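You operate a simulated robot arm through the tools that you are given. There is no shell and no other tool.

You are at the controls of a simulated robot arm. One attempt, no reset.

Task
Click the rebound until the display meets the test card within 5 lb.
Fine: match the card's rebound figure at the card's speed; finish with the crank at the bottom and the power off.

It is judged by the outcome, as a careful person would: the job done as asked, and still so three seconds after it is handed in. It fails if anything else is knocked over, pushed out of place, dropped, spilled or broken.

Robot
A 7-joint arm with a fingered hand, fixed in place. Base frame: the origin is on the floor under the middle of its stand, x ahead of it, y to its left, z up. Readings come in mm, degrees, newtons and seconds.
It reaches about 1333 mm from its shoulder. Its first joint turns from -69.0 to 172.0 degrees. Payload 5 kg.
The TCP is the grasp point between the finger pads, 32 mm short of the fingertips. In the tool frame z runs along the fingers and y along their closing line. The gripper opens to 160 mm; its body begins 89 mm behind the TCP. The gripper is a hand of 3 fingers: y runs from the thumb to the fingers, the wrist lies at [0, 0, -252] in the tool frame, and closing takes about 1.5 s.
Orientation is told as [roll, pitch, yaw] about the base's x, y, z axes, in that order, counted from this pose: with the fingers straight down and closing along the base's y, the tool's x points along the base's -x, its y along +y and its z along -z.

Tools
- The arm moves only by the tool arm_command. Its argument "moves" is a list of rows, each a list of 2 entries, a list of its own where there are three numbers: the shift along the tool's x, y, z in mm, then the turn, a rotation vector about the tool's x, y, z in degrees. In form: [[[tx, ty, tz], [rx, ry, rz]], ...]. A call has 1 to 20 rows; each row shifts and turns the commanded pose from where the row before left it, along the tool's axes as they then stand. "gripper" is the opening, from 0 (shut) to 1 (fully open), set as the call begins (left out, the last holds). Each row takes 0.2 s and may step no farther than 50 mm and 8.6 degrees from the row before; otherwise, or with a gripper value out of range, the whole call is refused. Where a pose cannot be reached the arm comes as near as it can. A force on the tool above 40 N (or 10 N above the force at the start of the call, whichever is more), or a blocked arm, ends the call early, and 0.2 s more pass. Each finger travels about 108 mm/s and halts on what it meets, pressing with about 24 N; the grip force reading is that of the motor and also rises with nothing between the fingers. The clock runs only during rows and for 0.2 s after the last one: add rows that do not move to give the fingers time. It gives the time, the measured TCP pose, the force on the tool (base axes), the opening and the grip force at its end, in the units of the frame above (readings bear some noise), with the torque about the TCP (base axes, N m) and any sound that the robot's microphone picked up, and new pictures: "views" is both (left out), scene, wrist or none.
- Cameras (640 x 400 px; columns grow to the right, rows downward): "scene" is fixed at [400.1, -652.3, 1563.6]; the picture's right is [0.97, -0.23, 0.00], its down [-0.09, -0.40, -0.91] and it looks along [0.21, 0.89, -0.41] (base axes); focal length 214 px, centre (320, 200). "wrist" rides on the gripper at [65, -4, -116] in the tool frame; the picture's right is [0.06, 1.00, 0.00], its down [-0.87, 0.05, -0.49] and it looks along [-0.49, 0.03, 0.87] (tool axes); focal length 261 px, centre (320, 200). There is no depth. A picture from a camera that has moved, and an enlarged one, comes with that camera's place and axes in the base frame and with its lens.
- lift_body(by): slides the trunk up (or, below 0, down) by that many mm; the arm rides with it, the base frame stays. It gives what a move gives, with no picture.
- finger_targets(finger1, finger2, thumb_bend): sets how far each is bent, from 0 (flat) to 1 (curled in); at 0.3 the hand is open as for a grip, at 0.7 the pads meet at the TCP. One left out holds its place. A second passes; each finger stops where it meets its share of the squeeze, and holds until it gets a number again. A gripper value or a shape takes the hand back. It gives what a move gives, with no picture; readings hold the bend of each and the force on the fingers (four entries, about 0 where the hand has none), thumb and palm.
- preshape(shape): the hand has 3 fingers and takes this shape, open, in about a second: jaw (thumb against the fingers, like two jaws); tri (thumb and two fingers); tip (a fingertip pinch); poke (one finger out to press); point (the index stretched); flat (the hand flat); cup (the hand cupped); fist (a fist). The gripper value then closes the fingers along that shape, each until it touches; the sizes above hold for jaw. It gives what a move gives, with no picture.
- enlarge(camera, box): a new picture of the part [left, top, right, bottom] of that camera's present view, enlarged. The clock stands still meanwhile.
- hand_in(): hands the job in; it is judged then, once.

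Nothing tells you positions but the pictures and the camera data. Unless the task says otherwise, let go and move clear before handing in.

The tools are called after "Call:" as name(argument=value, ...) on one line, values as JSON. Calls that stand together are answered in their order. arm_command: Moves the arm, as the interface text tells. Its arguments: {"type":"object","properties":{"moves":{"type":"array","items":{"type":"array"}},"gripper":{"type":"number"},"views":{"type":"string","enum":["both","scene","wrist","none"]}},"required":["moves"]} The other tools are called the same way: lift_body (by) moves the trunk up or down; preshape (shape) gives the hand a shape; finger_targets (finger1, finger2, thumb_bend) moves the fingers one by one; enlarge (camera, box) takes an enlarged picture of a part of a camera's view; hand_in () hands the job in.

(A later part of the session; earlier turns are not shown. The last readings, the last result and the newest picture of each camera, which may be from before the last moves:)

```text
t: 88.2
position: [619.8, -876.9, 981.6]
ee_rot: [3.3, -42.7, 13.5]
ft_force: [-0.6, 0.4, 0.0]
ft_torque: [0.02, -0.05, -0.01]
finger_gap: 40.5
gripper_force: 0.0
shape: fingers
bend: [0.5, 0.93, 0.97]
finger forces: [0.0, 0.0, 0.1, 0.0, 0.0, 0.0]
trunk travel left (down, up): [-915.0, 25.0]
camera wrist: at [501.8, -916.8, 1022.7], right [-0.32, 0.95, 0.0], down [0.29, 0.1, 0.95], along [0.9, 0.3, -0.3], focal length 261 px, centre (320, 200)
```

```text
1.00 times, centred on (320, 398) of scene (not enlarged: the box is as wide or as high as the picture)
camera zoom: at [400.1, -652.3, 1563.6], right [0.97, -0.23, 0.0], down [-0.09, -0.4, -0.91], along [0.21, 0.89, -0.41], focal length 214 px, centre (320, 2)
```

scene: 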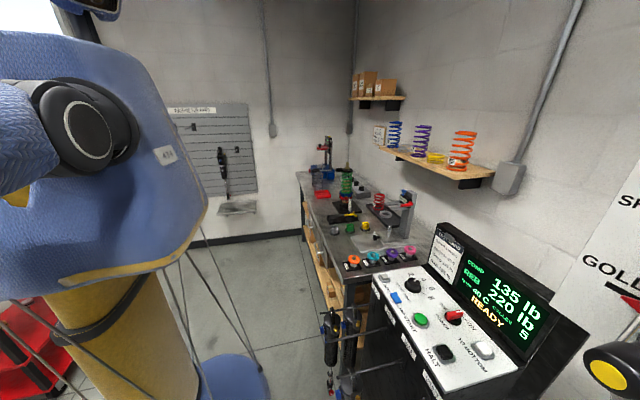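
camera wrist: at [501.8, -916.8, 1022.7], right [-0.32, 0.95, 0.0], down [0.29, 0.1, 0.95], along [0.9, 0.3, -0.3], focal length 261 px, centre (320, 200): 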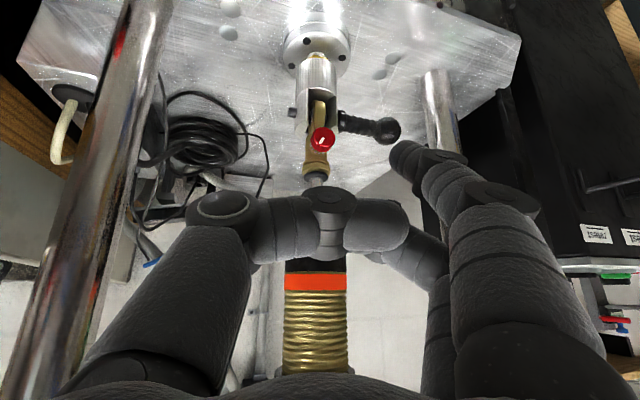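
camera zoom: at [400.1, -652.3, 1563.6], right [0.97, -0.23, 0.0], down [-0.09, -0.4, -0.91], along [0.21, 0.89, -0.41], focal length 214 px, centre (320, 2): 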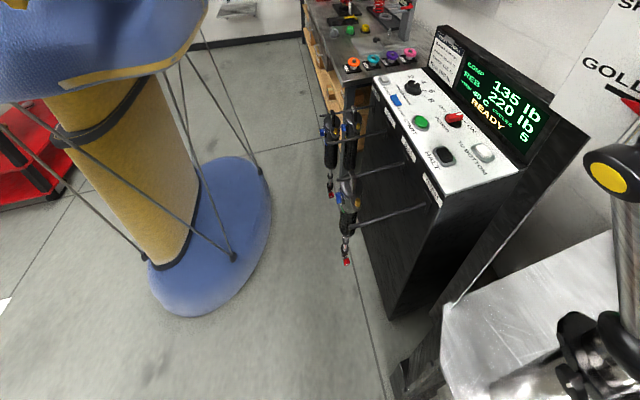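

The knob springs back when released and now faces almost straight at the camera, so its axis is near -x (about 186°). This yaw suits a pinch. I'll try to tilt the hand closer to horizontal.

Call:
arm_command(moves=[[[0, 0, 0], [0, -7, 0]], [[0, 0, 0], [0, -7, 0]], [[0, 0, 0], [0, -7, 0]]])

Call:
enlarge(camera="wrist", box=[220, 40, 460, 190])

```text
t: 89.0
position: [621.9, -877.5, 982.8]
ee_rot: [5.4, -63.9, 10.9]
ft_force: [1.2, -0.5, 0.5]
ft_torque: [0.02, 0.01, 0.0]
finger_gap: 40.3
gripper_force: 0.0
shape: fingers
bend: [0.5, 0.93, 0.97]
finger forces: [0.0, 0.1, 0.2, 0.0, 0.0, 0.0]
trunk travel left (down, up): [-915.0, 25.0]
camera wrist: at [495.3, -916.3, 975.4], right [-0.3, 0.95, -0.01], down [-0.06, 0.0, 1.0], along [0.95, 0.3, 0.06], focal length 261 px, centre (320, 200)
```

scene: 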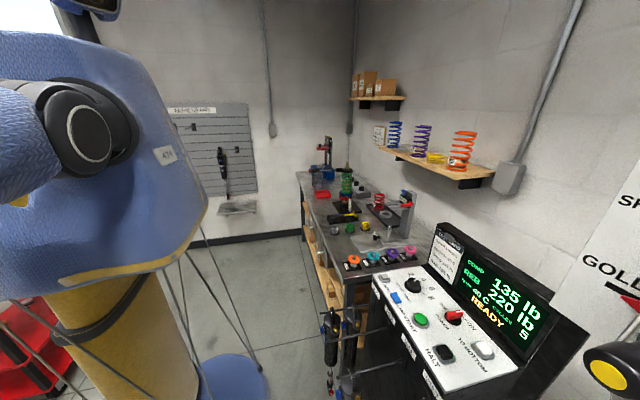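
wrist: 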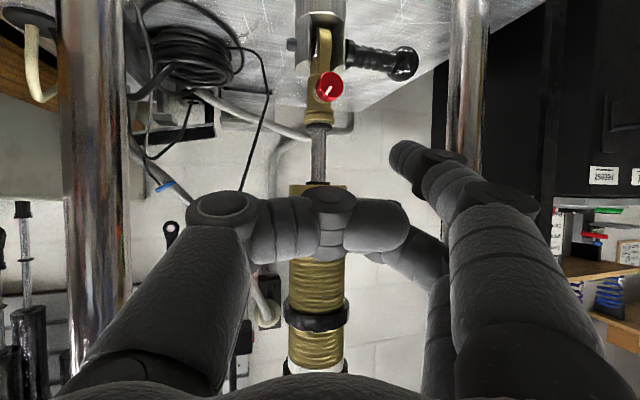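

```text
2.67 times, centred on (340, 115) of wrist
camera zoom: at [495.3, -916.3, 975.4], right [-0.3, 0.95, -0.01], down [-0.06, 0.0, 1.0], along [0.95, 0.3, 0.06], focal length 695 px, centre (267, 427)
```

zoom: 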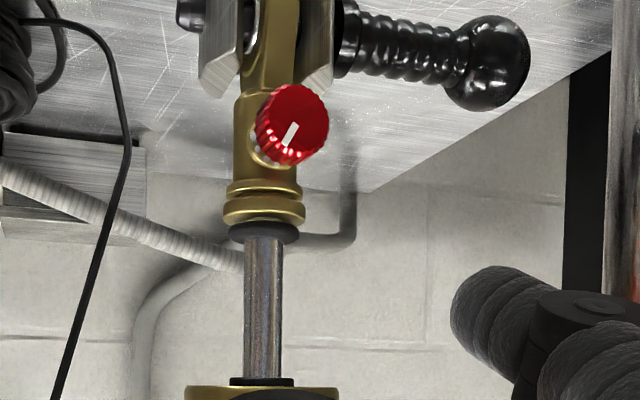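

The hand reaches -64° tilt easily, and I'm now looking at the knob nearly along its axis. I'll switch to the fingertip pinch with a modest opening and finish aligning: a little less yaw and more tilt.

Call:
preshape(shape="tip")

Call:
arm_command(moves=[[[0, 0, 0], [5.4, -0.25, 2.63]], [[0, 0, 0], [5.4, -0.25, 2.63]], [[0, 0, 0], [0, -6, 0]], [[0, 0, 0], [0, -6, 0]], [[0, 0, 0], [0, 0, 0]], [[0, 0, 0], [0, 0, 0]]], gripper=0.4)

Call:
enlarge(camera="wrist", box=[220, 20, 460, 170])

```text
t: 89.9
position: [620.2, -877.4, 982.6]
ee_rot: [5.4, -63.6, 10.9]
ft_force: [0.6, -0.5, 0.3]
ft_torque: [0.06, 0.02, 0.02]
finger_gap: 160.1
gripper_force: 0.0
shape: tip
bend: [0.3, 0.3, 0.3]
finger forces: [0.0, 0.0, 0.0, 0.1, 0.0, 0.0]
trunk travel left (down, up): [-915.0, 25.0]
```

```text
t: 91.3
position: [619.5, -877.0, 982.7]
ee_rot: [9.6, -75.7, -5.4]
ft_force: [0.8, 0.1, 0.3]
ft_torque: [-0.01, -0.01, 0.03]
finger_gap: 64.9
gripper_force: 0.1
shape: tip
bend: [0.73, 0.73, 0.7]
finger forces: [0.0, 0.1, 0.0, 0.0, 0.1, 0.1]
trunk travel left (down, up): [-915.0, 25.0]
camera wrist: at [492.7, -887.6, 947.5], right [-0.08, 1.0, -0.02], down [-0.26, 0.0, 0.96], along [0.96, 0.08, 0.26], focal length 261 px, centre (320, 200)
```

scene: 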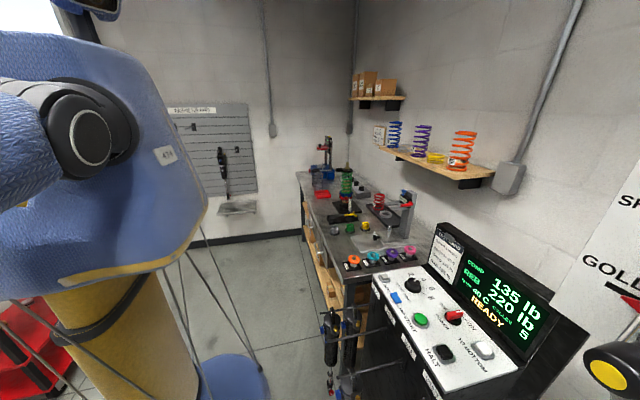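
wrist: 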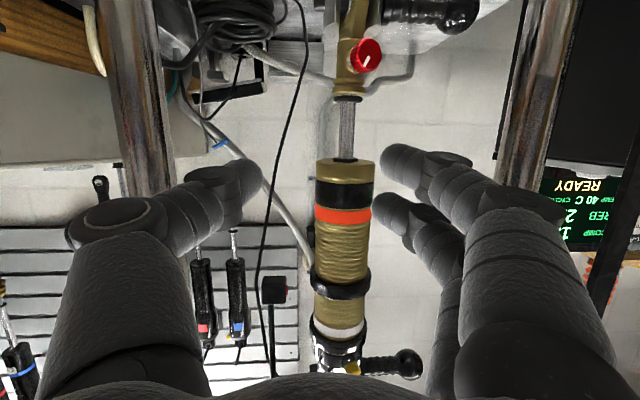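

```text
2.67 times, centred on (340, 95) of wrist
camera zoom: at [492.7, -887.6, 947.5], right [-0.08, 1.0, -0.02], down [-0.26, 0.0, 0.96], along [0.96, 0.08, 0.26], focal length 695 px, centre (267, 480)
```

zoom: 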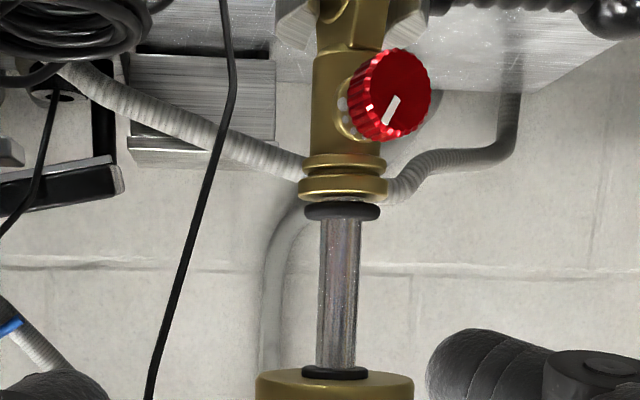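

The knob seems to be slowly swinging about the shaft since I touched it. I'll check whether it's still moving.

Call:
arm_command(moves=[[[0, 0, 0], [0, 0, 0]], [[0, 0, 0], [0, 0, 0]], [[0, 0, 0], [0, 0, 0]], [[0, 0, 0], [0, 0, 0]]], views="none")

Call:
enlarge(camera="wrist", box=[220, 20, 460, 170])

```text
t: 92.3
position: [620.8, -877.1, 981.9]
ee_rot: [9.5, -75.7, -5.5]
ft_force: [-0.6, -0.8, 0.5]
ft_torque: [-0.01, 0.0, 0.02]
finger_gap: 64.7
gripper_force: 0.1
shape: tip
bend: [0.73, 0.73, 0.7]
finger forces: [0.1, 0.0, 0.0, 0.0, 0.0, 0.0]
trunk travel left (down, up): [-915.0, 25.0]
```

```text
2.67 times, centred on (340, 95) of wrist
camera zoom: at [492.9, -887.3, 947.8], right [-0.08, 1.0, -0.02], down [-0.26, 0.0, 0.96], along [0.96, 0.08, 0.26], focal length 695 px, centre (267, 480)
```

zoom: 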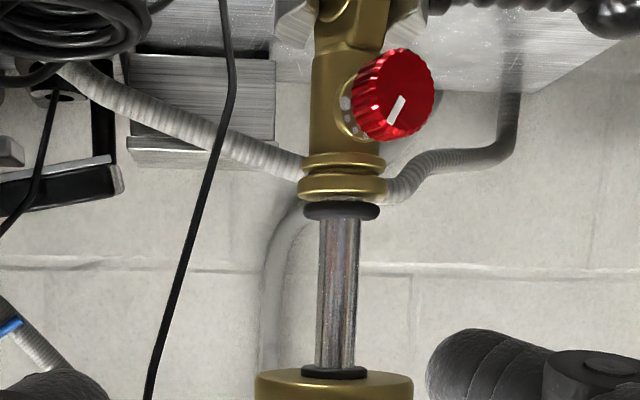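

Call:
arm_command(moves=[[[0, 0, 0], [0, 0, 0]], [[0, 0, 0], [0, 0, 0]], [[0, 0, 0], [0, 0, 0]], [[0, 0, 0], [0, 0, 0]], [[0, 0, 0], [0, 0, 0]], [[0, 0, 0], [0, 0, 0]], [[0, 0, 0], [0, 0, 0]], [[0, 0, 0], [0, 0, 0]], [[0, 0, 0], [0, 0, 0]], [[0, 0, 0], [0, 0, 0]]], views="none")

Call:
enlarge(camera="wrist", box=[290, 20, 450, 120])

```text
t: 94.5
position: [619.0, -876.6, 982.6]
ee_rot: [9.4, -75.6, -5.4]
ft_force: [-0.1, 0.7, -0.1]
ft_torque: [-0.02, 0.02, 0.01]
finger_gap: 64.8
gripper_force: 0.0
shape: tip
bend: [0.73, 0.73, 0.7]
finger forces: [0.0, 0.1, 0.1, 0.0, 0.1, 0.0]
trunk travel left (down, up): [-915.0, 25.0]
```

```text
4.00 times, centred on (370, 70) of wrist
camera zoom: at [492.9, -887.3, 947.9], right [-0.08, 1.0, -0.02], down [-0.26, 0.0, 0.96], along [0.96, 0.08, 0.26], focal length 1043 px, centre (120, 720)
```

zoom: 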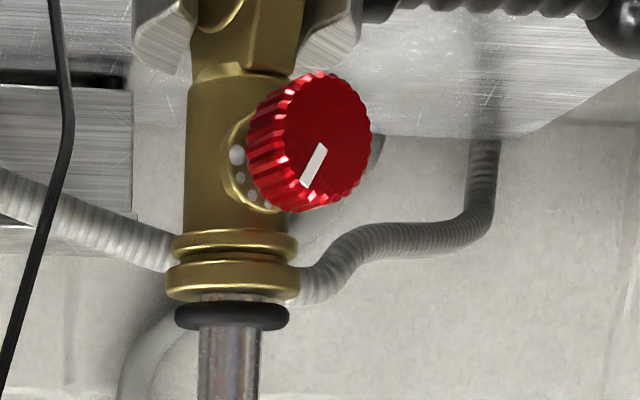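

It has come to rest facing about (-0.9, +0.42). It turns freely about the shaft, which is harmless, and this orientation suits the arm well. I'll move to stand off along that axis at knob height.

Call:
arm_command(moves=[[[20.9, 28.8, 4.1], [0, 0, 0]], [[20.9, 28.8, 4.1], [0, 0, 0]], [[20.9, 28.8, 4.1], [0, 0, 0]], [[0, 0, 0], [6.98, -0.26, 1.77]], [[0, 0, 0], [6.98, -0.26, 1.77]], [[0, 0, 0], [6.98, -0.26, 1.77]], [[0, 0, 0], [6.98, -0.26, 1.77]]])

Call:
enlarge(camera="wrist", box=[200, 60, 440, 210])

Call:
enlarge(camera="scene", box=[0, 395, 640, 400])

```text
t: 96.1
position: [610.9, -787.5, 922.8]
ee_rot: [9.1, -75.4, -33.9]
ft_force: [0.2, -0.2, -0.6]
ft_torque: [0.0, 0.01, -0.01]
finger_gap: 64.1
gripper_force: 0.0
shape: tip
bend: [0.73, 0.73, 0.7]
finger forces: [0.0, 0.0, 0.0, 0.0, 0.1, 0.0]
trunk travel left (down, up): [-915.0, 25.0]
camera wrist: at [494.4, -734.8, 888.1], right [0.41, 0.91, -0.02], down [-0.23, 0.13, 0.97], along [0.88, -0.39, 0.26], focal length 261 px, centre (320, 200)
```

scene: 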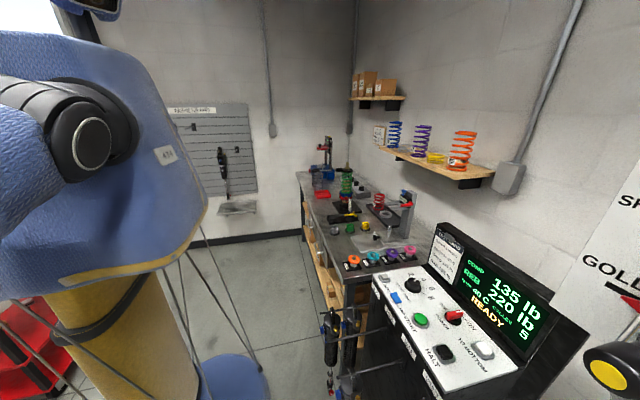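
wrist: 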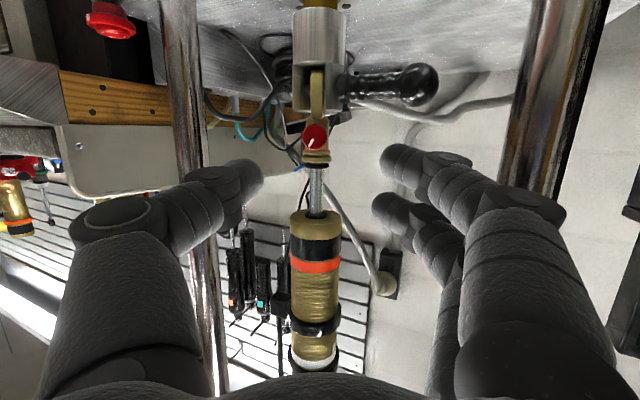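

```text
2.67 times, centred on (320, 135) of wrist
camera zoom: at [494.4, -734.8, 888.1], right [0.41, 0.91, -0.02], down [-0.23, 0.13, 0.97], along [0.88, -0.39, 0.26], focal length 695 px, centre (320, 373)
```

zoom: 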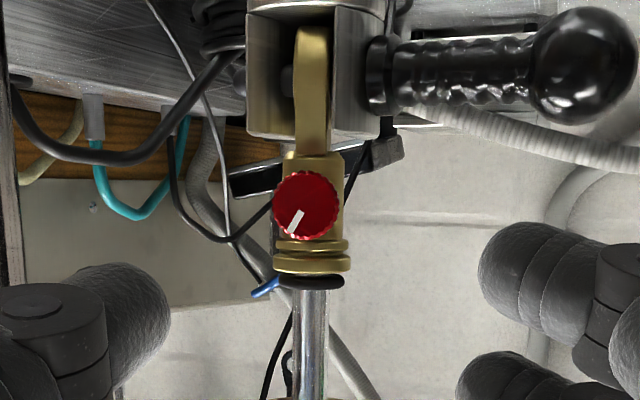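

```text
1.00 times, centred on (320, 398) of scene (not enlarged: the box is as wide or as high as the picture)
camera zoom: at [400.1, -652.3, 1563.6], right [0.97, -0.23, 0.0], down [-0.09, -0.4, -0.91], along [0.21, 0.89, -0.41], focal length 214 px, centre (320, 2)
```

zoom: 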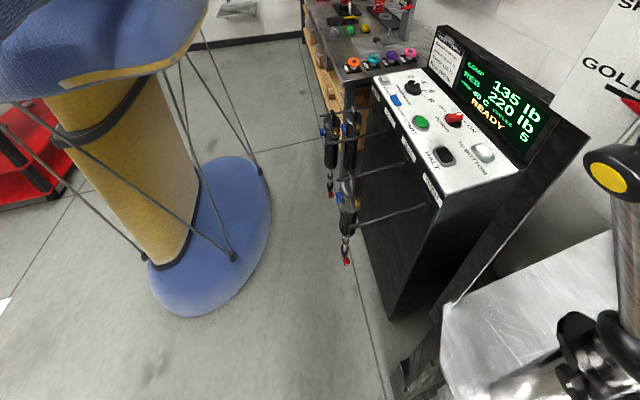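

The knob is now squarely in front of the hand (tool coordinates about [1, -4, 108]). I'll centre on it and advance in two stages.

Call:
arm_command(moves=[[[1.4, -4.5, 10], [0, 0, 0]], [[0, 0, 20], [0, 0, 0]], [[0, 0, 18], [0, 0, 0]]], views="wrist")

Call:
enlarge(camera="wrist", box=[220, 80, 420, 205])

```text
t: 96.9
position: [648.2, -808.5, 907.7]
ee_rot: [9.2, -75.4, -33.9]
ft_force: [0.4, -0.6, -0.4]
ft_torque: [-0.02, 0.02, 0.01]
finger_gap: 64.5
gripper_force: 0.0
shape: tip
bend: [0.73, 0.73, 0.7]
finger forces: [0.0, 0.0, 0.0, 0.0, 0.1, 0.0]
trunk travel left (down, up): [-915.0, 25.0]
camera wrist: at [533.0, -756.6, 874.3], right [0.41, 0.91, -0.02], down [-0.23, 0.12, 0.97], along [0.88, -0.39, 0.26], focal length 261 px, centre (320, 200)
```

wrist: 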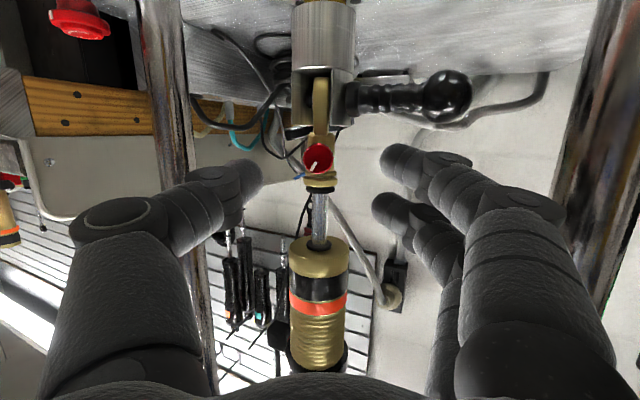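

```text
3.20 times, centred on (320, 142) of wrist
camera zoom: at [533.0, -756.6, 874.3], right [0.41, 0.91, -0.02], down [-0.23, 0.12, 0.97], along [0.88, -0.39, 0.26], focal length 834 px, centre (320, 384)
```

zoom: 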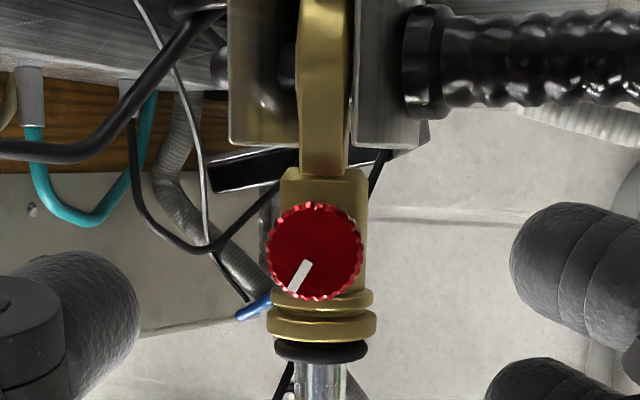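

Well aligned. I'll advance the last 24 mm and then close.

Call:
arm_command(moves=[[[0, -0.5, 12], [0, 0, 0]], [[0, 0, 12], [0, 0, 0]]], views="wrist")

Call:
enlarge(camera="wrist", box=[220, 100, 420, 225])

```text
t: 97.5
position: [671.5, -820.3, 902.1]
ee_rot: [9.4, -75.4, -34.1]
ft_force: [0.7, -0.4, 0.6]
ft_torque: [0.0, -0.01, 0.0]
finger_gap: 64.4
gripper_force: 0.1
shape: tip
bend: [0.73, 0.73, 0.7]
finger forces: [0.0, 0.0, 0.0, 0.1, 0.0, 0.0]
trunk travel left (down, up): [-915.0, 25.0]
camera wrist: at [555.9, -767.7, 867.3], right [0.41, 0.91, -0.02], down [-0.23, 0.12, 0.97], along [0.88, -0.39, 0.26], focal length 261 px, centre (320, 200)
```

wrist: 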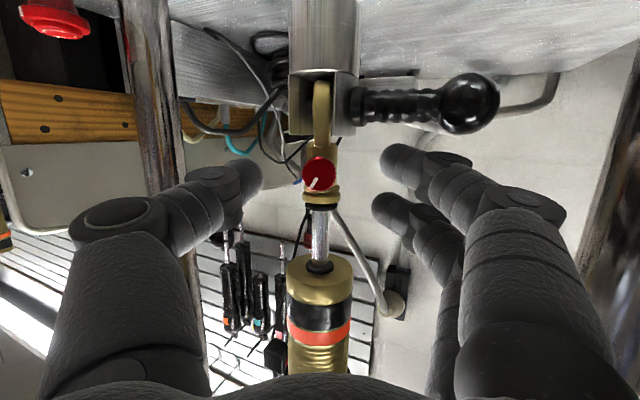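

```text
3.20 times, centred on (320, 162) of wrist
camera zoom: at [555.9, -767.7, 867.3], right [0.41, 0.91, -0.02], down [-0.23, 0.12, 0.97], along [0.88, -0.39, 0.26], focal length 834 px, centre (320, 320)
```

zoom: 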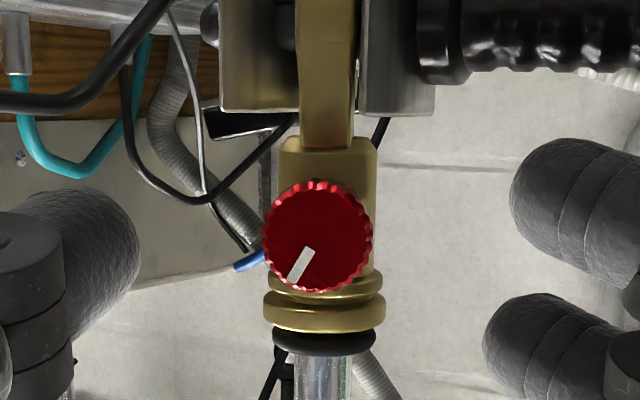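

Nicely centred. Closing the pinch on the knob.

Call:
arm_command(moves=[[[0, 0, 0], [0, 0, 0]], [[0, 0, 0], [0, 0, 0]], [[0, 0, 0], [0, 0, 0]], [[0, 0, 0], [0, 0, 0]]], gripper=0.15, views="wrist")

Call:
enlarge(camera="wrist", box=[220, 100, 420, 225])

```text
t: 98.5
position: [672.9, -819.1, 901.5]
ee_rot: [9.1, -75.4, -34.1]
ft_force: [-0.5, -0.6, -0.2]
ft_torque: [-0.01, 0.01, 0.0]
finger_gap: 24.4
gripper_force: 0.2
shape: tip
bend: [0.72, 0.72, 0.7]
finger forces: [0.0, 0.0, 0.0, 0.1, 0.0, 0.1]
trunk travel left (down, up): [-915.0, 25.0]
camera wrist: at [555.9, -767.7, 867.5], right [0.41, 0.91, -0.02], down [-0.23, 0.12, 0.97], along [0.88, -0.39, 0.26], focal length 261 px, centre (320, 200)
```

wrist: 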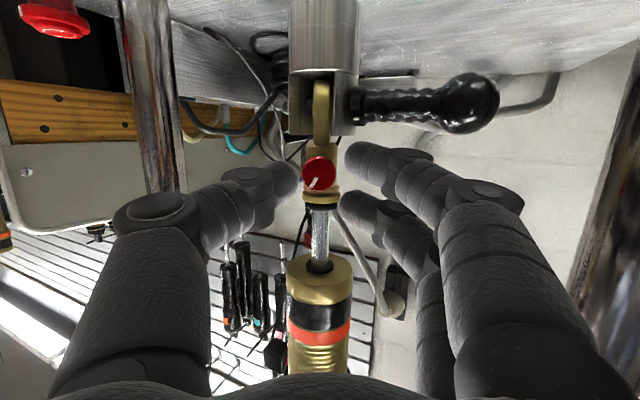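

```text
3.20 times, centred on (320, 162) of wrist
camera zoom: at [555.9, -767.7, 867.5], right [0.41, 0.91, -0.02], down [-0.23, 0.12, 0.97], along [0.88, -0.39, 0.26], focal length 834 px, centre (320, 320)
```

zoom: 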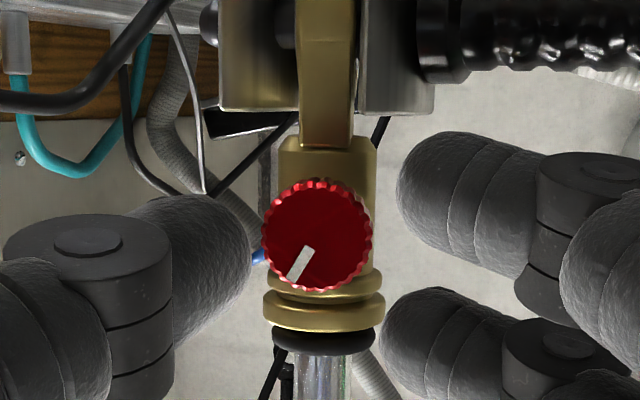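

The fingertips end about 32 mm beyond the TCP, so I need to be some 11 mm deeper. I'll open a little, advance, then close.

Call:
arm_command(moves=[[[0, 0, 0], [0, 0, 0]], [[0, 0, 0], [0, 0, 0]], [[0, 0, 5.5], [0, 0, 0]], [[0, 0, 5.5], [0, 0, 0]]], gripper=0.3, views="none")

Call:
arm_command(moves=[[[0, 0, 0], [0, 0, 0]], [[0, 0, 0], [0, 0, 0]], [[0, 0, 0], [0, 0, 0]], [[0, 0, 0], [0, 0, 0]]], gripper=0.15, views="wrist")

Call:
enlarge(camera="wrist", box=[220, 110, 420, 235])

```text
t: 99.5
position: [681.7, -825.8, 898.6]
ee_rot: [9.4, -75.5, -34.2]
ft_force: [0.6, -0.2, -0.1]
ft_torque: [-0.01, -0.01, 0.0]
finger_gap: 47.7
gripper_force: 0.1
shape: tip
bend: [0.73, 0.73, 0.7]
finger forces: [0.0, 0.0, 0.1, 0.0, 0.0, 0.1]
trunk travel left (down, up): [-915.0, 25.0]
```

```text
t: 100.5
position: [681.0, -825.5, 899.7]
ee_rot: [9.3, -75.5, -34.2]
ft_force: [0.8, -0.9, 0.5]
ft_torque: [-0.01, -0.04, 0.02]
finger_gap: 24.3
gripper_force: 0.1
shape: tip
bend: [0.72, 0.72, 0.7]
finger forces: [0.1, 0.0, 0.0, 0.0, 0.1, 0.1]
trunk travel left (down, up): [-915.0, 25.0]
camera wrist: at [565.1, -772.7, 865.9], right [0.41, 0.91, -0.02], down [-0.23, 0.12, 0.97], along [0.88, -0.39, 0.26], focal length 261 px, centre (320, 200)
```

wrist: 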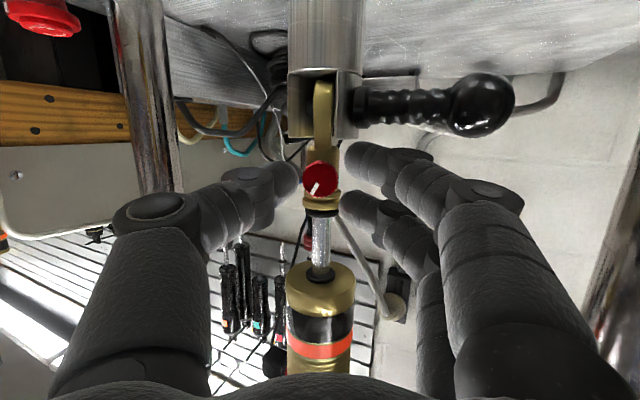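

```text
3.20 times, centred on (320, 172) of wrist
camera zoom: at [565.1, -772.7, 865.9], right [0.41, 0.91, -0.02], down [-0.23, 0.12, 0.97], along [0.88, -0.39, 0.26], focal length 834 px, centre (320, 288)
```

zoom: 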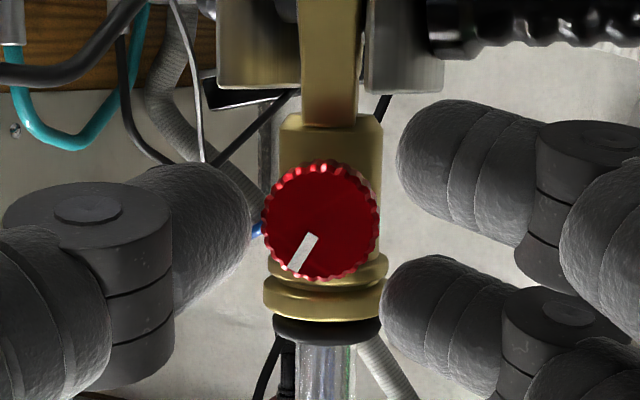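

Aligned in depth and height. Closing fully.

Call:
arm_command(moves=[[[0, 0, 0], [0, 0, 0]], [[0, 0, 0], [0, 0, 0]], [[0, 0, 0], [0, 0, 0]], [[0, 0, 0], [0, 0, 0]]], gripper=0.0, views="wrist")

Call:
enlarge(camera="wrist", box=[220, 110, 420, 235])

```text
t: 101.5
position: [681.6, -825.3, 900.1]
ee_rot: [9.4, -75.5, -34.1]
ft_force: [-1.0, -2.5, 1.5]
ft_torque: [-0.05, 0.01, -0.02]
finger_gap: 8.8
gripper_force: 23.8
shape: tip
bend: [0.71, 0.7, 0.7]
finger forces: [8.8, 9.0, 0.1, 0.0, 20.8, 0.2]
trunk travel left (down, up): [-915.0, 25.0]
camera wrist: at [564.9, -772.9, 865.9], right [0.41, 0.91, -0.02], down [-0.23, 0.12, 0.97], along [0.88, -0.39, 0.26], focal length 261 px, centre (320, 200)
```

wrist: 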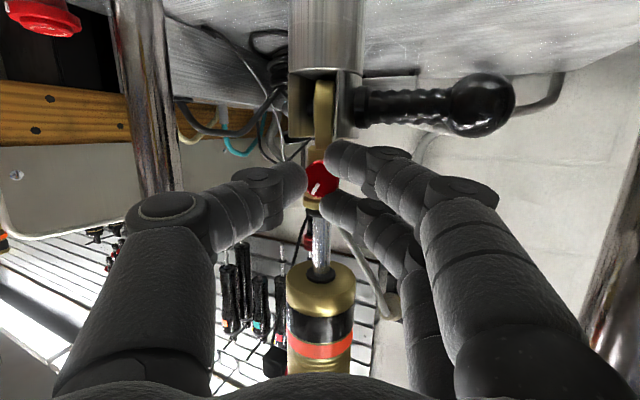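

```text
3.20 times, centred on (320, 172) of wrist
camera zoom: at [564.9, -772.9, 865.9], right [0.41, 0.91, -0.02], down [-0.23, 0.12, 0.97], along [0.88, -0.39, 0.26], focal length 834 px, centre (320, 288)
```

zoom: 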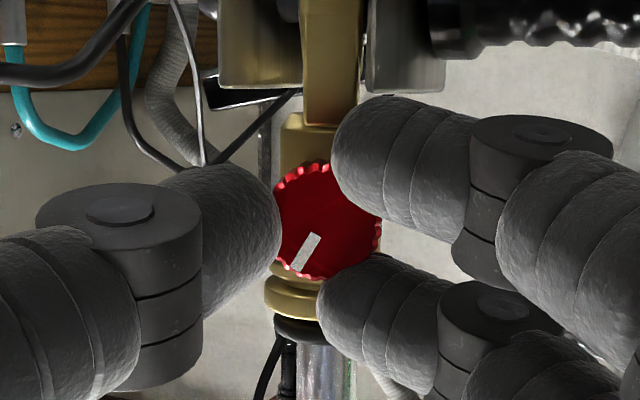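

A solid three-point grip (9, 9 and 21 N). Now I'll turn it counter-clockwise about its own axis, 10° at first, listening for clicks.

Call:
arm_command(moves=[[[0, 0.55, 0], [1.22, -0.03, -4.83]], [[0, 0.55, 0], [1.22, -0.03, -4.83]]], views="wrist")

Call:
enlarge(camera="wrist", box=[220, 110, 420, 235])

```text
t: 102.1
position: [682.3, -824.1, 900.5]
ee_rot: [-28.7, -73.8, 2.8]
ft_force: [-5.6, 1.3, 1.5]
ft_torque: [0.02, -0.05, 0.01]
finger_gap: 8.9
gripper_force: 24.2
shape: tip
bend: [0.71, 0.71, 0.7]
finger forces: [10.4, 11.0, 0.0, 0.0, 21.9, 0.1]
trunk travel left (down, up): [-915.0, 25.0]
camera wrist: at [562.9, -777.6, 866.8], right [0.4, 0.89, -0.19], down [-0.16, 0.28, 0.95], along [0.9, -0.35, 0.25], focal length 261 px, centre (320, 200)
```

wrist: 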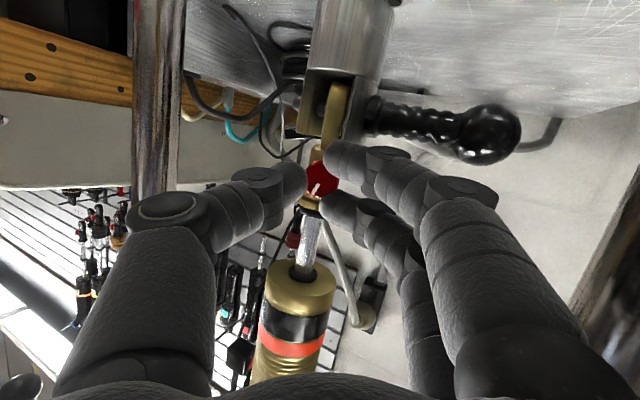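

```text
3.20 times, centred on (320, 172) of wrist
camera zoom: at [562.9, -777.6, 866.8], right [0.4, 0.89, -0.19], down [-0.16, 0.28, 0.95], along [0.9, -0.35, 0.25], focal length 834 px, centre (320, 288)
```

zoom: 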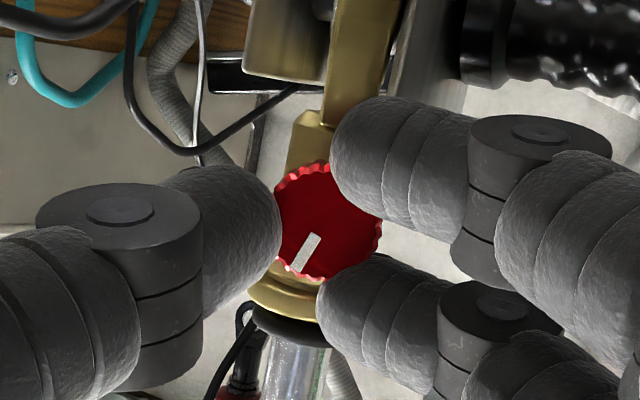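

The knob turns with the hand; no click yet. Continuing in 5° steps.

Call:
arm_command(moves=[[[0, 0.55, 0], [1.22, -0.03, -4.83]]], views="none")

Call:
arm_command(moves=[[[0, 0.55, 0], [1.22, -0.03, -4.83]]], views="none")

Call:
arm_command(moves=[[[0, 0.55, 0], [1.22, -0.03, -4.83]]], views="wrist")

Call:
enlarge(camera="wrist", box=[220, 110, 420, 235])

```text
t: 102.5
position: [682.3, -823.8, 900.3]
ee_rot: [-42.3, -71.1, 15.7]
ft_force: [-5.4, -1.9, 1.3]
ft_torque: [-0.06, 0.01, -0.1]
finger_gap: 8.6
gripper_force: 24.1
shape: tip
bend: [0.71, 0.71, 0.7]
finger forces: [9.9, 10.2, 0.0, 0.0, 23.4, 0.0]
trunk travel left (down, up): [-915.0, 25.0]
```

```text
t: 102.9
position: [681.9, -823.2, 898.7]
ee_rot: [-52.5, -67.5, 25.1]
ft_force: [-3.5, -1.6, 2.0]
ft_torque: [-0.07, -0.03, -0.05]
finger_gap: 8.6
gripper_force: 23.7
shape: tip
bend: [0.71, 0.71, 0.7]
finger forces: [8.7, 10.7, 0.0, 0.0, 22.4, 0.1]
trunk travel left (down, up): [-915.0, 25.0]
```

```text
t: 103.3
position: [682.0, -822.8, 898.8]
ee_rot: [-59.7, -63.5, 31.7]
ft_force: [-2.5, -2.3, 3.9]
ft_torque: [-0.05, -0.09, -0.09]
finger_gap: 8.3
gripper_force: 23.6
shape: tip
bend: [0.71, 0.7, 0.7]
finger forces: [8.6, 10.5, 0.0, 0.0, 22.6, 0.0]
trunk travel left (down, up): [-915.0, 25.0]
camera wrist: at [559.8, -783.5, 869.3], right [0.37, 0.82, -0.44], down [-0.06, 0.49, 0.87], along [0.93, -0.29, 0.23], focal length 261 px, centre (320, 200)
```

wrist: 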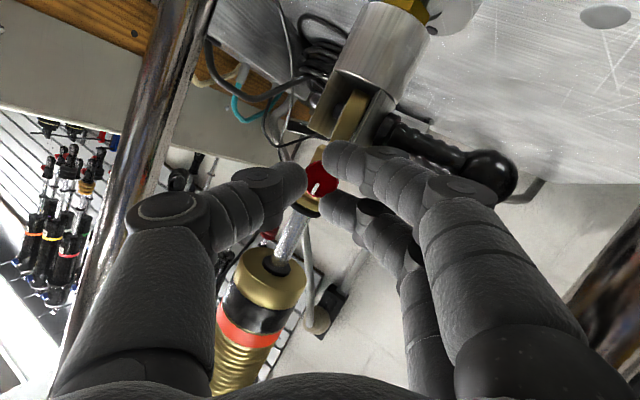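

```text
3.20 times, centred on (320, 172) of wrist
camera zoom: at [559.8, -783.5, 869.3], right [0.37, 0.82, -0.44], down [-0.06, 0.49, 0.87], along [0.93, -0.29, 0.23], focal length 834 px, centre (320, 288)
```

zoom: 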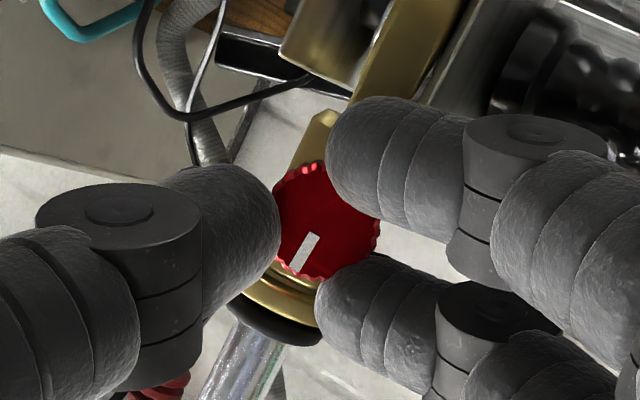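

Call:
arm_command(moves=[[[0, 0.55, 0], [1.22, -0.03, -4.83]]], views="none")

Call:
arm_command(moves=[[[0, 0.55, 0], [1.22, -0.03, -4.83]]], views="none")

Call:
enlarge(camera="wrist", box=[220, 110, 420, 235])

```text
t: 103.7
position: [682.0, -821.2, 898.2]
ee_rot: [-64.9, -59.3, 36.4]
ft_force: [-3.5, -3.6, 4.4]
ft_torque: [-0.09, -0.05, -0.17]
finger_gap: 8.4
gripper_force: 24.4
shape: tip
bend: [0.71, 0.7, 0.7]
finger forces: [8.7, 10.0, 0.0, 0.1, 23.5, 0.0]
trunk travel left (down, up): [-915.0, 25.0]
```

```text
t: 104.1
position: [682.8, -820.9, 899.1]
ee_rot: [-69.1, -54.8, 39.9]
ft_force: [-4.5, -5.1, 1.3]
ft_torque: [-0.01, -0.02, -0.19]
finger_gap: 8.5
gripper_force: 23.5
shape: tip
bend: [0.71, 0.7, 0.7]
finger forces: [9.8, 9.4, 0.0, 0.0, 23.8, 0.0]
trunk travel left (down, up): [-915.0, 25.0]
```

```text
3.20 times, centred on (320, 172) of wrist
camera zoom: at [558.0, -786.8, 872.3], right [0.33, 0.74, -0.59], down [0.0, 0.62, 0.78], along [0.94, -0.26, 0.21], focal length 834 px, centre (320, 288)
```

zoom: 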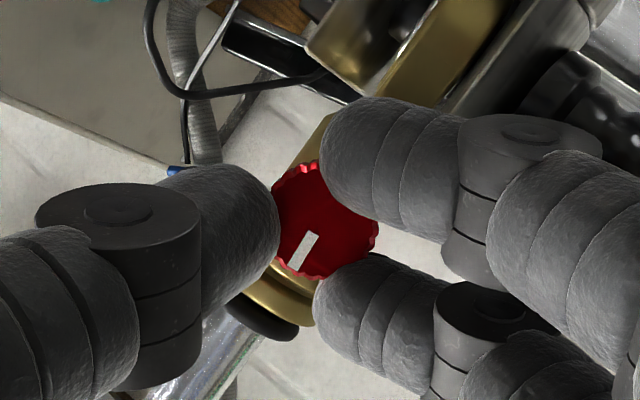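

Call:
arm_command(moves=[[[0, 0.55, 0], [1.22, -0.03, -4.83]]], views="none")

Call:
arm_command(moves=[[[0, 0.55, 0], [1.22, -0.03, -4.83]]], views="none")

Call:
arm_command(moves=[[[0, 0.55, 0], [1.22, -0.03, -4.83]]], views="wrist")

Call:
enlarge(camera="wrist", box=[220, 110, 420, 235])

```text
t: 104.5
position: [682.1, -821.5, 899.0]
ee_rot: [-72.5, -50.1, 42.6]
ft_force: [-6.3, -5.3, 2.8]
ft_torque: [-0.1, -0.08, -0.22]
finger_gap: 8.3
gripper_force: 24.0
shape: tip
bend: [0.71, 0.7, 0.7]
finger forces: [9.5, 9.6, 0.0, 0.1, 25.2, 0.0]
trunk travel left (down, up): [-915.0, 25.0]
```

```text
t: 104.9
position: [682.6, -821.3, 897.4]
ee_rot: [-75.2, -45.6, 44.6]
ft_force: [-10.2, -3.2, 3.5]
ft_torque: [-0.07, 0.03, -0.28]
finger_gap: 8.5
gripper_force: 23.9
shape: tip
bend: [0.72, 0.7, 0.7]
finger forces: [19.2, 11.8, 0.0, 0.1, 25.2, 0.0]
trunk travel left (down, up): [-915.0, 25.0]
```

```text
t: 105.3
position: [682.8, -819.6, 897.0]
ee_rot: [-77.5, -40.9, 46.2]
ft_force: [-10.0, -3.3, 4.0]
ft_torque: [-0.08, 0.06, -0.25]
finger_gap: 8.8
gripper_force: 24.3
shape: tip
bend: [0.72, 0.7, 0.7]
finger forces: [19.1, 11.5, 0.1, 0.0, 25.2, 0.0]
trunk travel left (down, up): [-915.0, 25.0]
camera wrist: at [555.7, -791.1, 877.2], right [0.25, 0.58, -0.78], down [0.08, 0.79, 0.61], along [0.96, -0.21, 0.16], focal length 261 px, centre (320, 200)
```

wrist: 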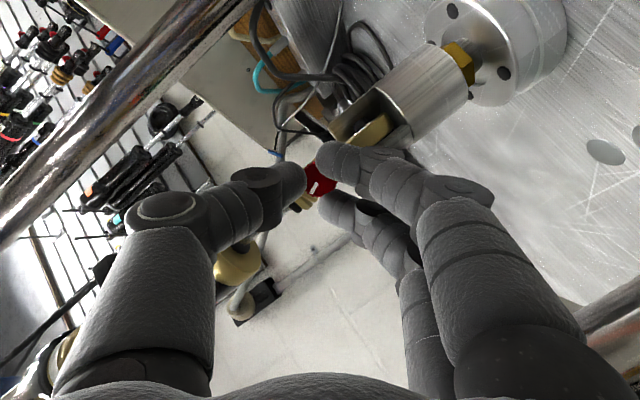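

```text
3.20 times, centred on (320, 172) of wrist
camera zoom: at [555.7, -791.1, 877.2], right [0.25, 0.58, -0.78], down [0.08, 0.79, 0.61], along [0.96, -0.21, 0.16], focal length 834 px, centre (320, 288)
```

zoom: 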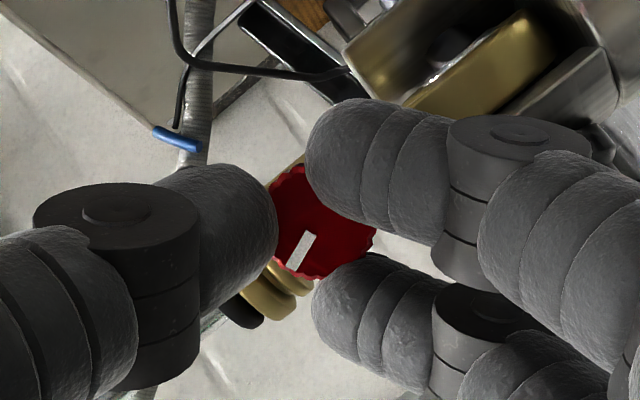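

Finger1's force rose, so it's probably brushing the fork. I'll stop here at about 50°, loosen just slightly, back out, and look.

Call:
arm_command(moves=[[[0, 0, 0], [0, 0, 0]], [[0, 0, 0], [0, 0, 0]], [[0, 0, -6], [0, 0, 0]], [[0, 0, -12], [0, 0, 0]], [[0, 0, -15], [0, 0, 0]]], gripper=0.17, views="wrist")

Call:
enlarge(camera="wrist", box=[220, 90, 420, 215])

```text
t: 106.5
position: [655.3, -799.5, 903.6]
ee_rot: [-77.6, -40.9, 46.2]
ft_force: [0.3, 0.2, 0.3]
ft_torque: [0.02, 0.04, 0.03]
finger_gap: 27.1
gripper_force: 0.0
shape: tip
bend: [0.73, 0.73, 0.7]
finger forces: [0.0, 0.0, 0.0, 0.0, 0.0, 0.0]
trunk travel left (down, up): [-915.0, 25.0]
camera wrist: at [528.4, -771.0, 883.0], right [0.25, 0.58, -0.78], down [0.07, 0.79, 0.61], along [0.96, -0.21, 0.16], focal length 261 px, centre (320, 200)
```

wrist: 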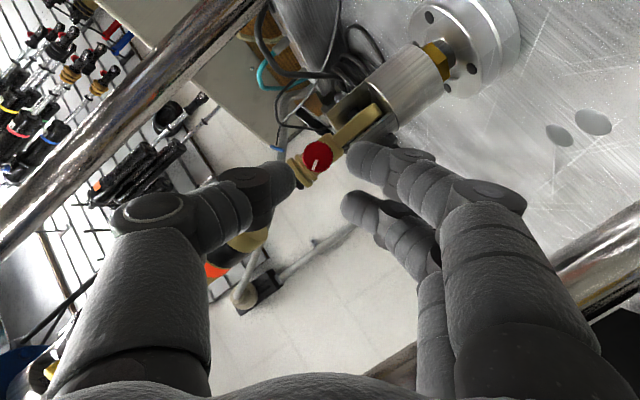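

```text
3.20 times, centred on (320, 152) of wrist
camera zoom: at [528.4, -771.0, 883.0], right [0.25, 0.58, -0.78], down [0.07, 0.79, 0.61], along [0.96, -0.21, 0.16], focal length 834 px, centre (320, 352)
```

zoom: 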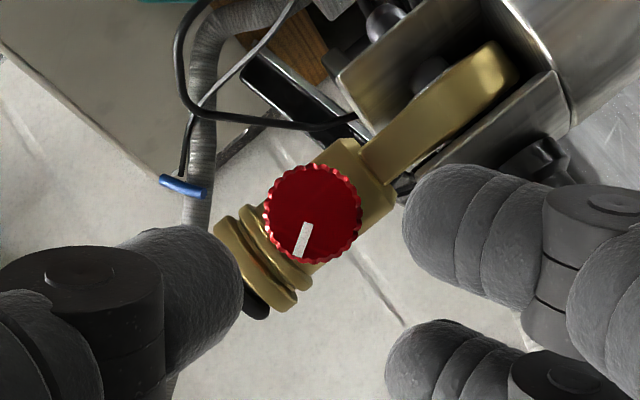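

The knob snapped to a detent. Its pointer has moved about 58° counter-clockwise in all, to roughly 33° left of top. Now I need a test run to see the effect, so I'll retreat, roll the hand back, and return toward the panel.

Call:
arm_command(moves=[[[0, 0, -35], [0, 0, 0]], [[0, 0, 0], [-2.02, 0.05, 8.0]], [[0, 0, 0], [-2.02, 0.05, 8.0]], [[0, 0, 0], [-2.02, 0.05, 8.0]], [[0, 0, 0], [-2.02, 0.05, 8.0]], [[0, 0, 0], [-2.02, 0.05, 8.0]], [[0, 0, 0], [-2.02, 0.05, 8.0]]], views="wrist")

Call:
enlarge(camera="wrist", box=[220, 60, 420, 185])

```text
t: 108.1
position: [628.9, -782.8, 909.9]
ee_rot: [8.5, -75.6, -33.3]
ft_force: [0.2, -0.5, 0.1]
ft_torque: [-0.01, -0.02, 0.01]
finger_gap: 27.4
gripper_force: 0.0
shape: tip
bend: [0.73, 0.73, 0.7]
finger forces: [0.0, 0.1, 0.1, 0.0, 0.0, 0.0]
trunk travel left (down, up): [-915.0, 25.0]
camera wrist: at [513.0, -728.9, 875.2], right [0.41, 0.91, -0.02], down [-0.23, 0.13, 0.96], along [0.88, -0.39, 0.26], focal length 261 px, centre (320, 200)
```

wrist: 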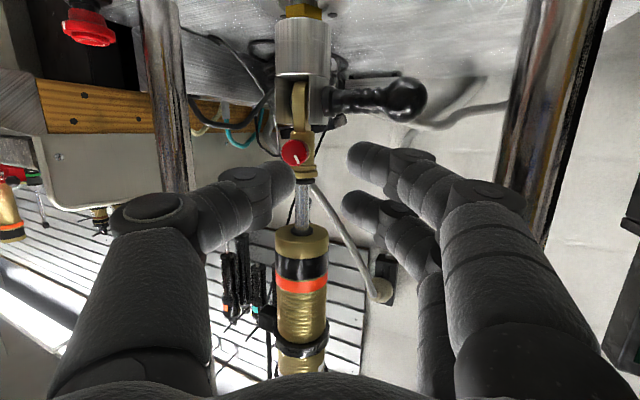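

```text
3.20 times, centred on (320, 122) of wrist
camera zoom: at [513.0, -728.9, 875.2], right [0.41, 0.91, -0.02], down [-0.23, 0.13, 0.96], along [0.88, -0.39, 0.26], focal length 834 px, centre (320, 448)
```

zoom: 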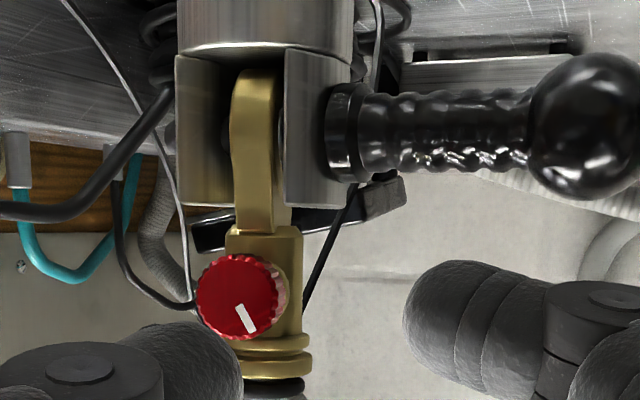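

Now I'll rise, untilt the hand and work back toward the panel in stages, checking the arm's posture on the way.

Call:
arm_command(moves=[[[-23.8, 13.5, -27.2], [0, 0, 0]], [[-23.8, 13.5, -27.2], [0, 0, 0]], [[-23.8, 13.5, -27.2], [0, 0, 0]], [[0, 0, 0], [0, 8.2, 0]], [[0, 0, 0], [0, 8.2, 0]], [[0, 0, 0], [0, 8.2, 0]], [[0, 0, 0], [0, 8.2, 0]]])

Call:
enlarge(camera="scene", box=[0, 395, 640, 400])

```text
t: 109.7
position: [589.1, -722.4, 998.8]
ee_rot: [2.7, -42.6, -27.1]
ft_force: [-0.2, 0.6, -1.2]
ft_torque: [-0.02, -0.02, 0.0]
finger_gap: 27.0
gripper_force: 0.1
shape: tip
bend: [0.73, 0.73, 0.7]
finger forces: [0.0, 0.0, 0.0, 0.0, 0.0, 0.0]
trunk travel left (down, up): [-915.0, 25.0]
camera wrist: at [473.3, -672.7, 1039.5], right [0.39, 0.92, -0.01], down [0.28, -0.11, 0.95], along [0.88, -0.37, -0.31], focal length 261 px, centre (320, 200)
```

scene: 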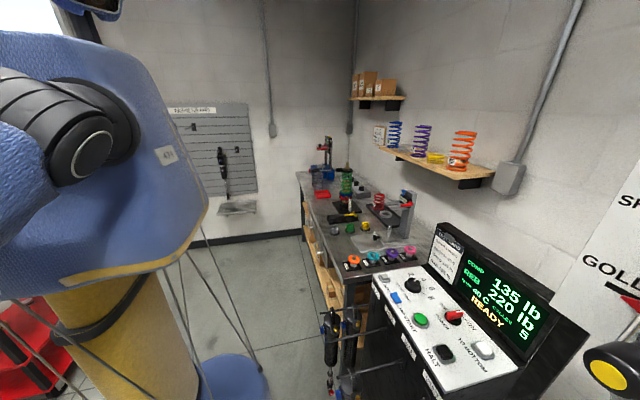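
wrist: 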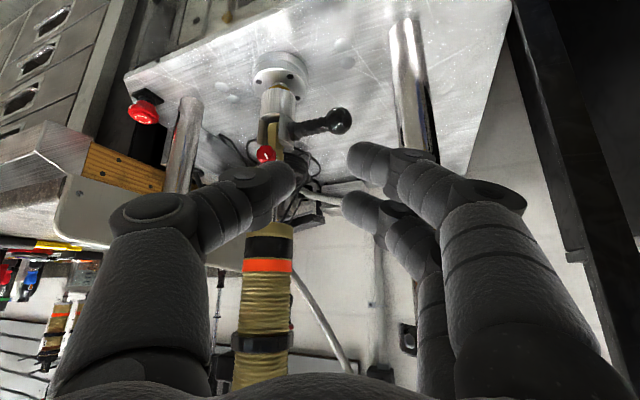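

```text
1.00 times, centred on (320, 398) of scene (not enlarged: the box is as wide or as high as the picture)
camera zoom: at [400.1, -652.3, 1563.6], right [0.97, -0.23, 0.0], down [-0.09, -0.4, -0.91], along [0.21, 0.89, -0.41], focal length 214 px, centre (320, 2)
```

zoom: 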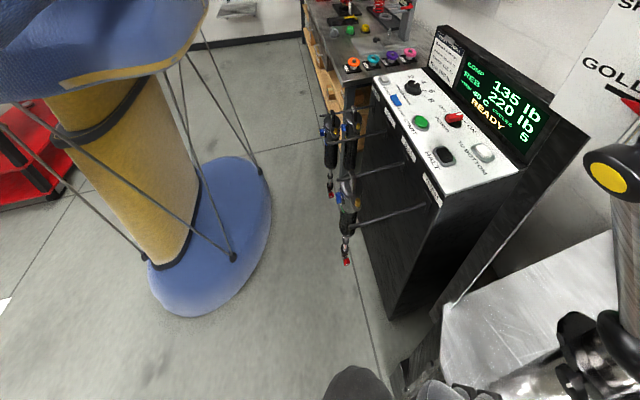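

Call:
finger_targets(finger1=1.0, finger2=1.0, thumb_bend=0.5)

Call:
arm_command(moves=[[[-1.9, 37.8, -23.9], [0, 0, 0]], [[-1.9, 37.8, -23.9], [0, 0, 0]], [[-1.9, 37.8, -23.9], [0, 0, 0]], [[-1.9, 37.8, -23.9], [0, 0, 0]]])

Call:
enlarge(camera="scene", box=[0, 395, 640, 400])

```text
t: 110.7
position: [587.2, -721.1, 999.0]
ee_rot: [2.8, -42.8, -27.0]
ft_force: [-0.6, 0.4, 0.0]
ft_torque: [0.01, -0.02, 0.04]
finger_gap: 57.2
gripper_force: 0.0
shape: fingers
bend: [1.0, 1.0, 0.5]
finger forces: [0.0, 0.0, 0.0, 0.1, 0.0, 0.0]
trunk travel left (down, up): [-915.0, 25.0]
```

```text
t: 111.7
position: [599.1, -561.5, 1078.5]
ee_rot: [2.6, -42.8, -27.0]
ft_force: [0.9, 0.2, -0.5]
ft_torque: [0.0, -0.02, -0.02]
finger_gap: 57.3
gripper_force: 0.0
shape: fingers
bend: [1.0, 1.0, 0.5]
finger forces: [0.1, 0.0, 0.0, 0.1, 0.1, 0.1]
trunk travel left (down, up): [-915.0, 25.0]
camera wrist: at [483.1, -511.4, 1119.1], right [0.38, 0.92, -0.01], down [0.28, -0.11, 0.95], along [0.88, -0.37, -0.3], focal length 261 px, centre (320, 200)
```

scene: 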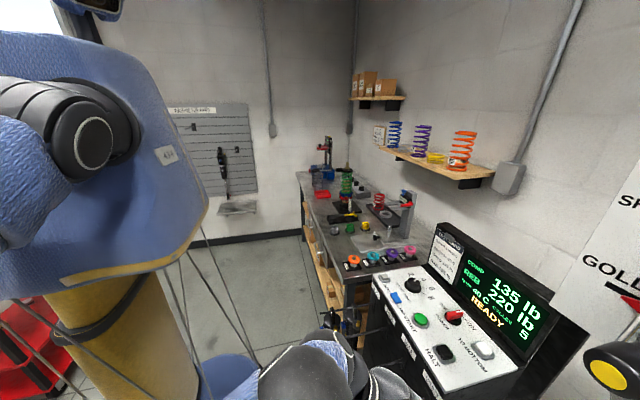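
wrist: 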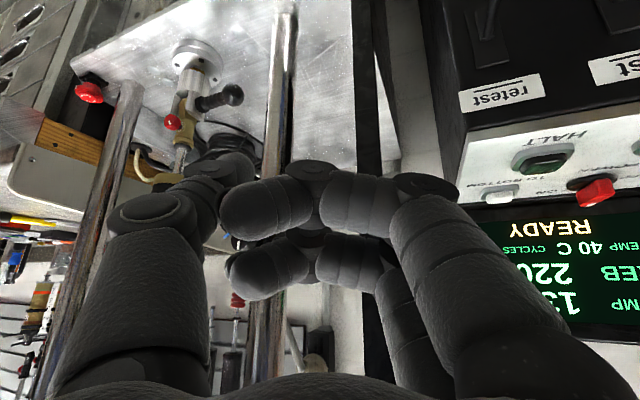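

```text
1.00 times, centred on (320, 398) of scene (not enlarged: the box is as wide or as high as the picture)
camera zoom: at [400.1, -652.3, 1563.6], right [0.97, -0.23, 0.0], down [-0.09, -0.4, -0.91], along [0.21, 0.89, -0.41], focal length 214 px, centre (320, 2)
```

zoom: 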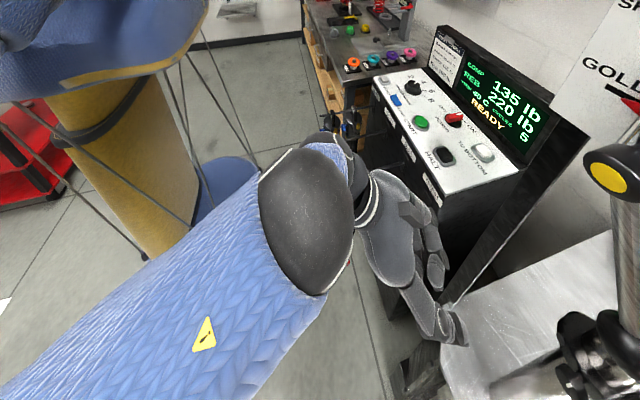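

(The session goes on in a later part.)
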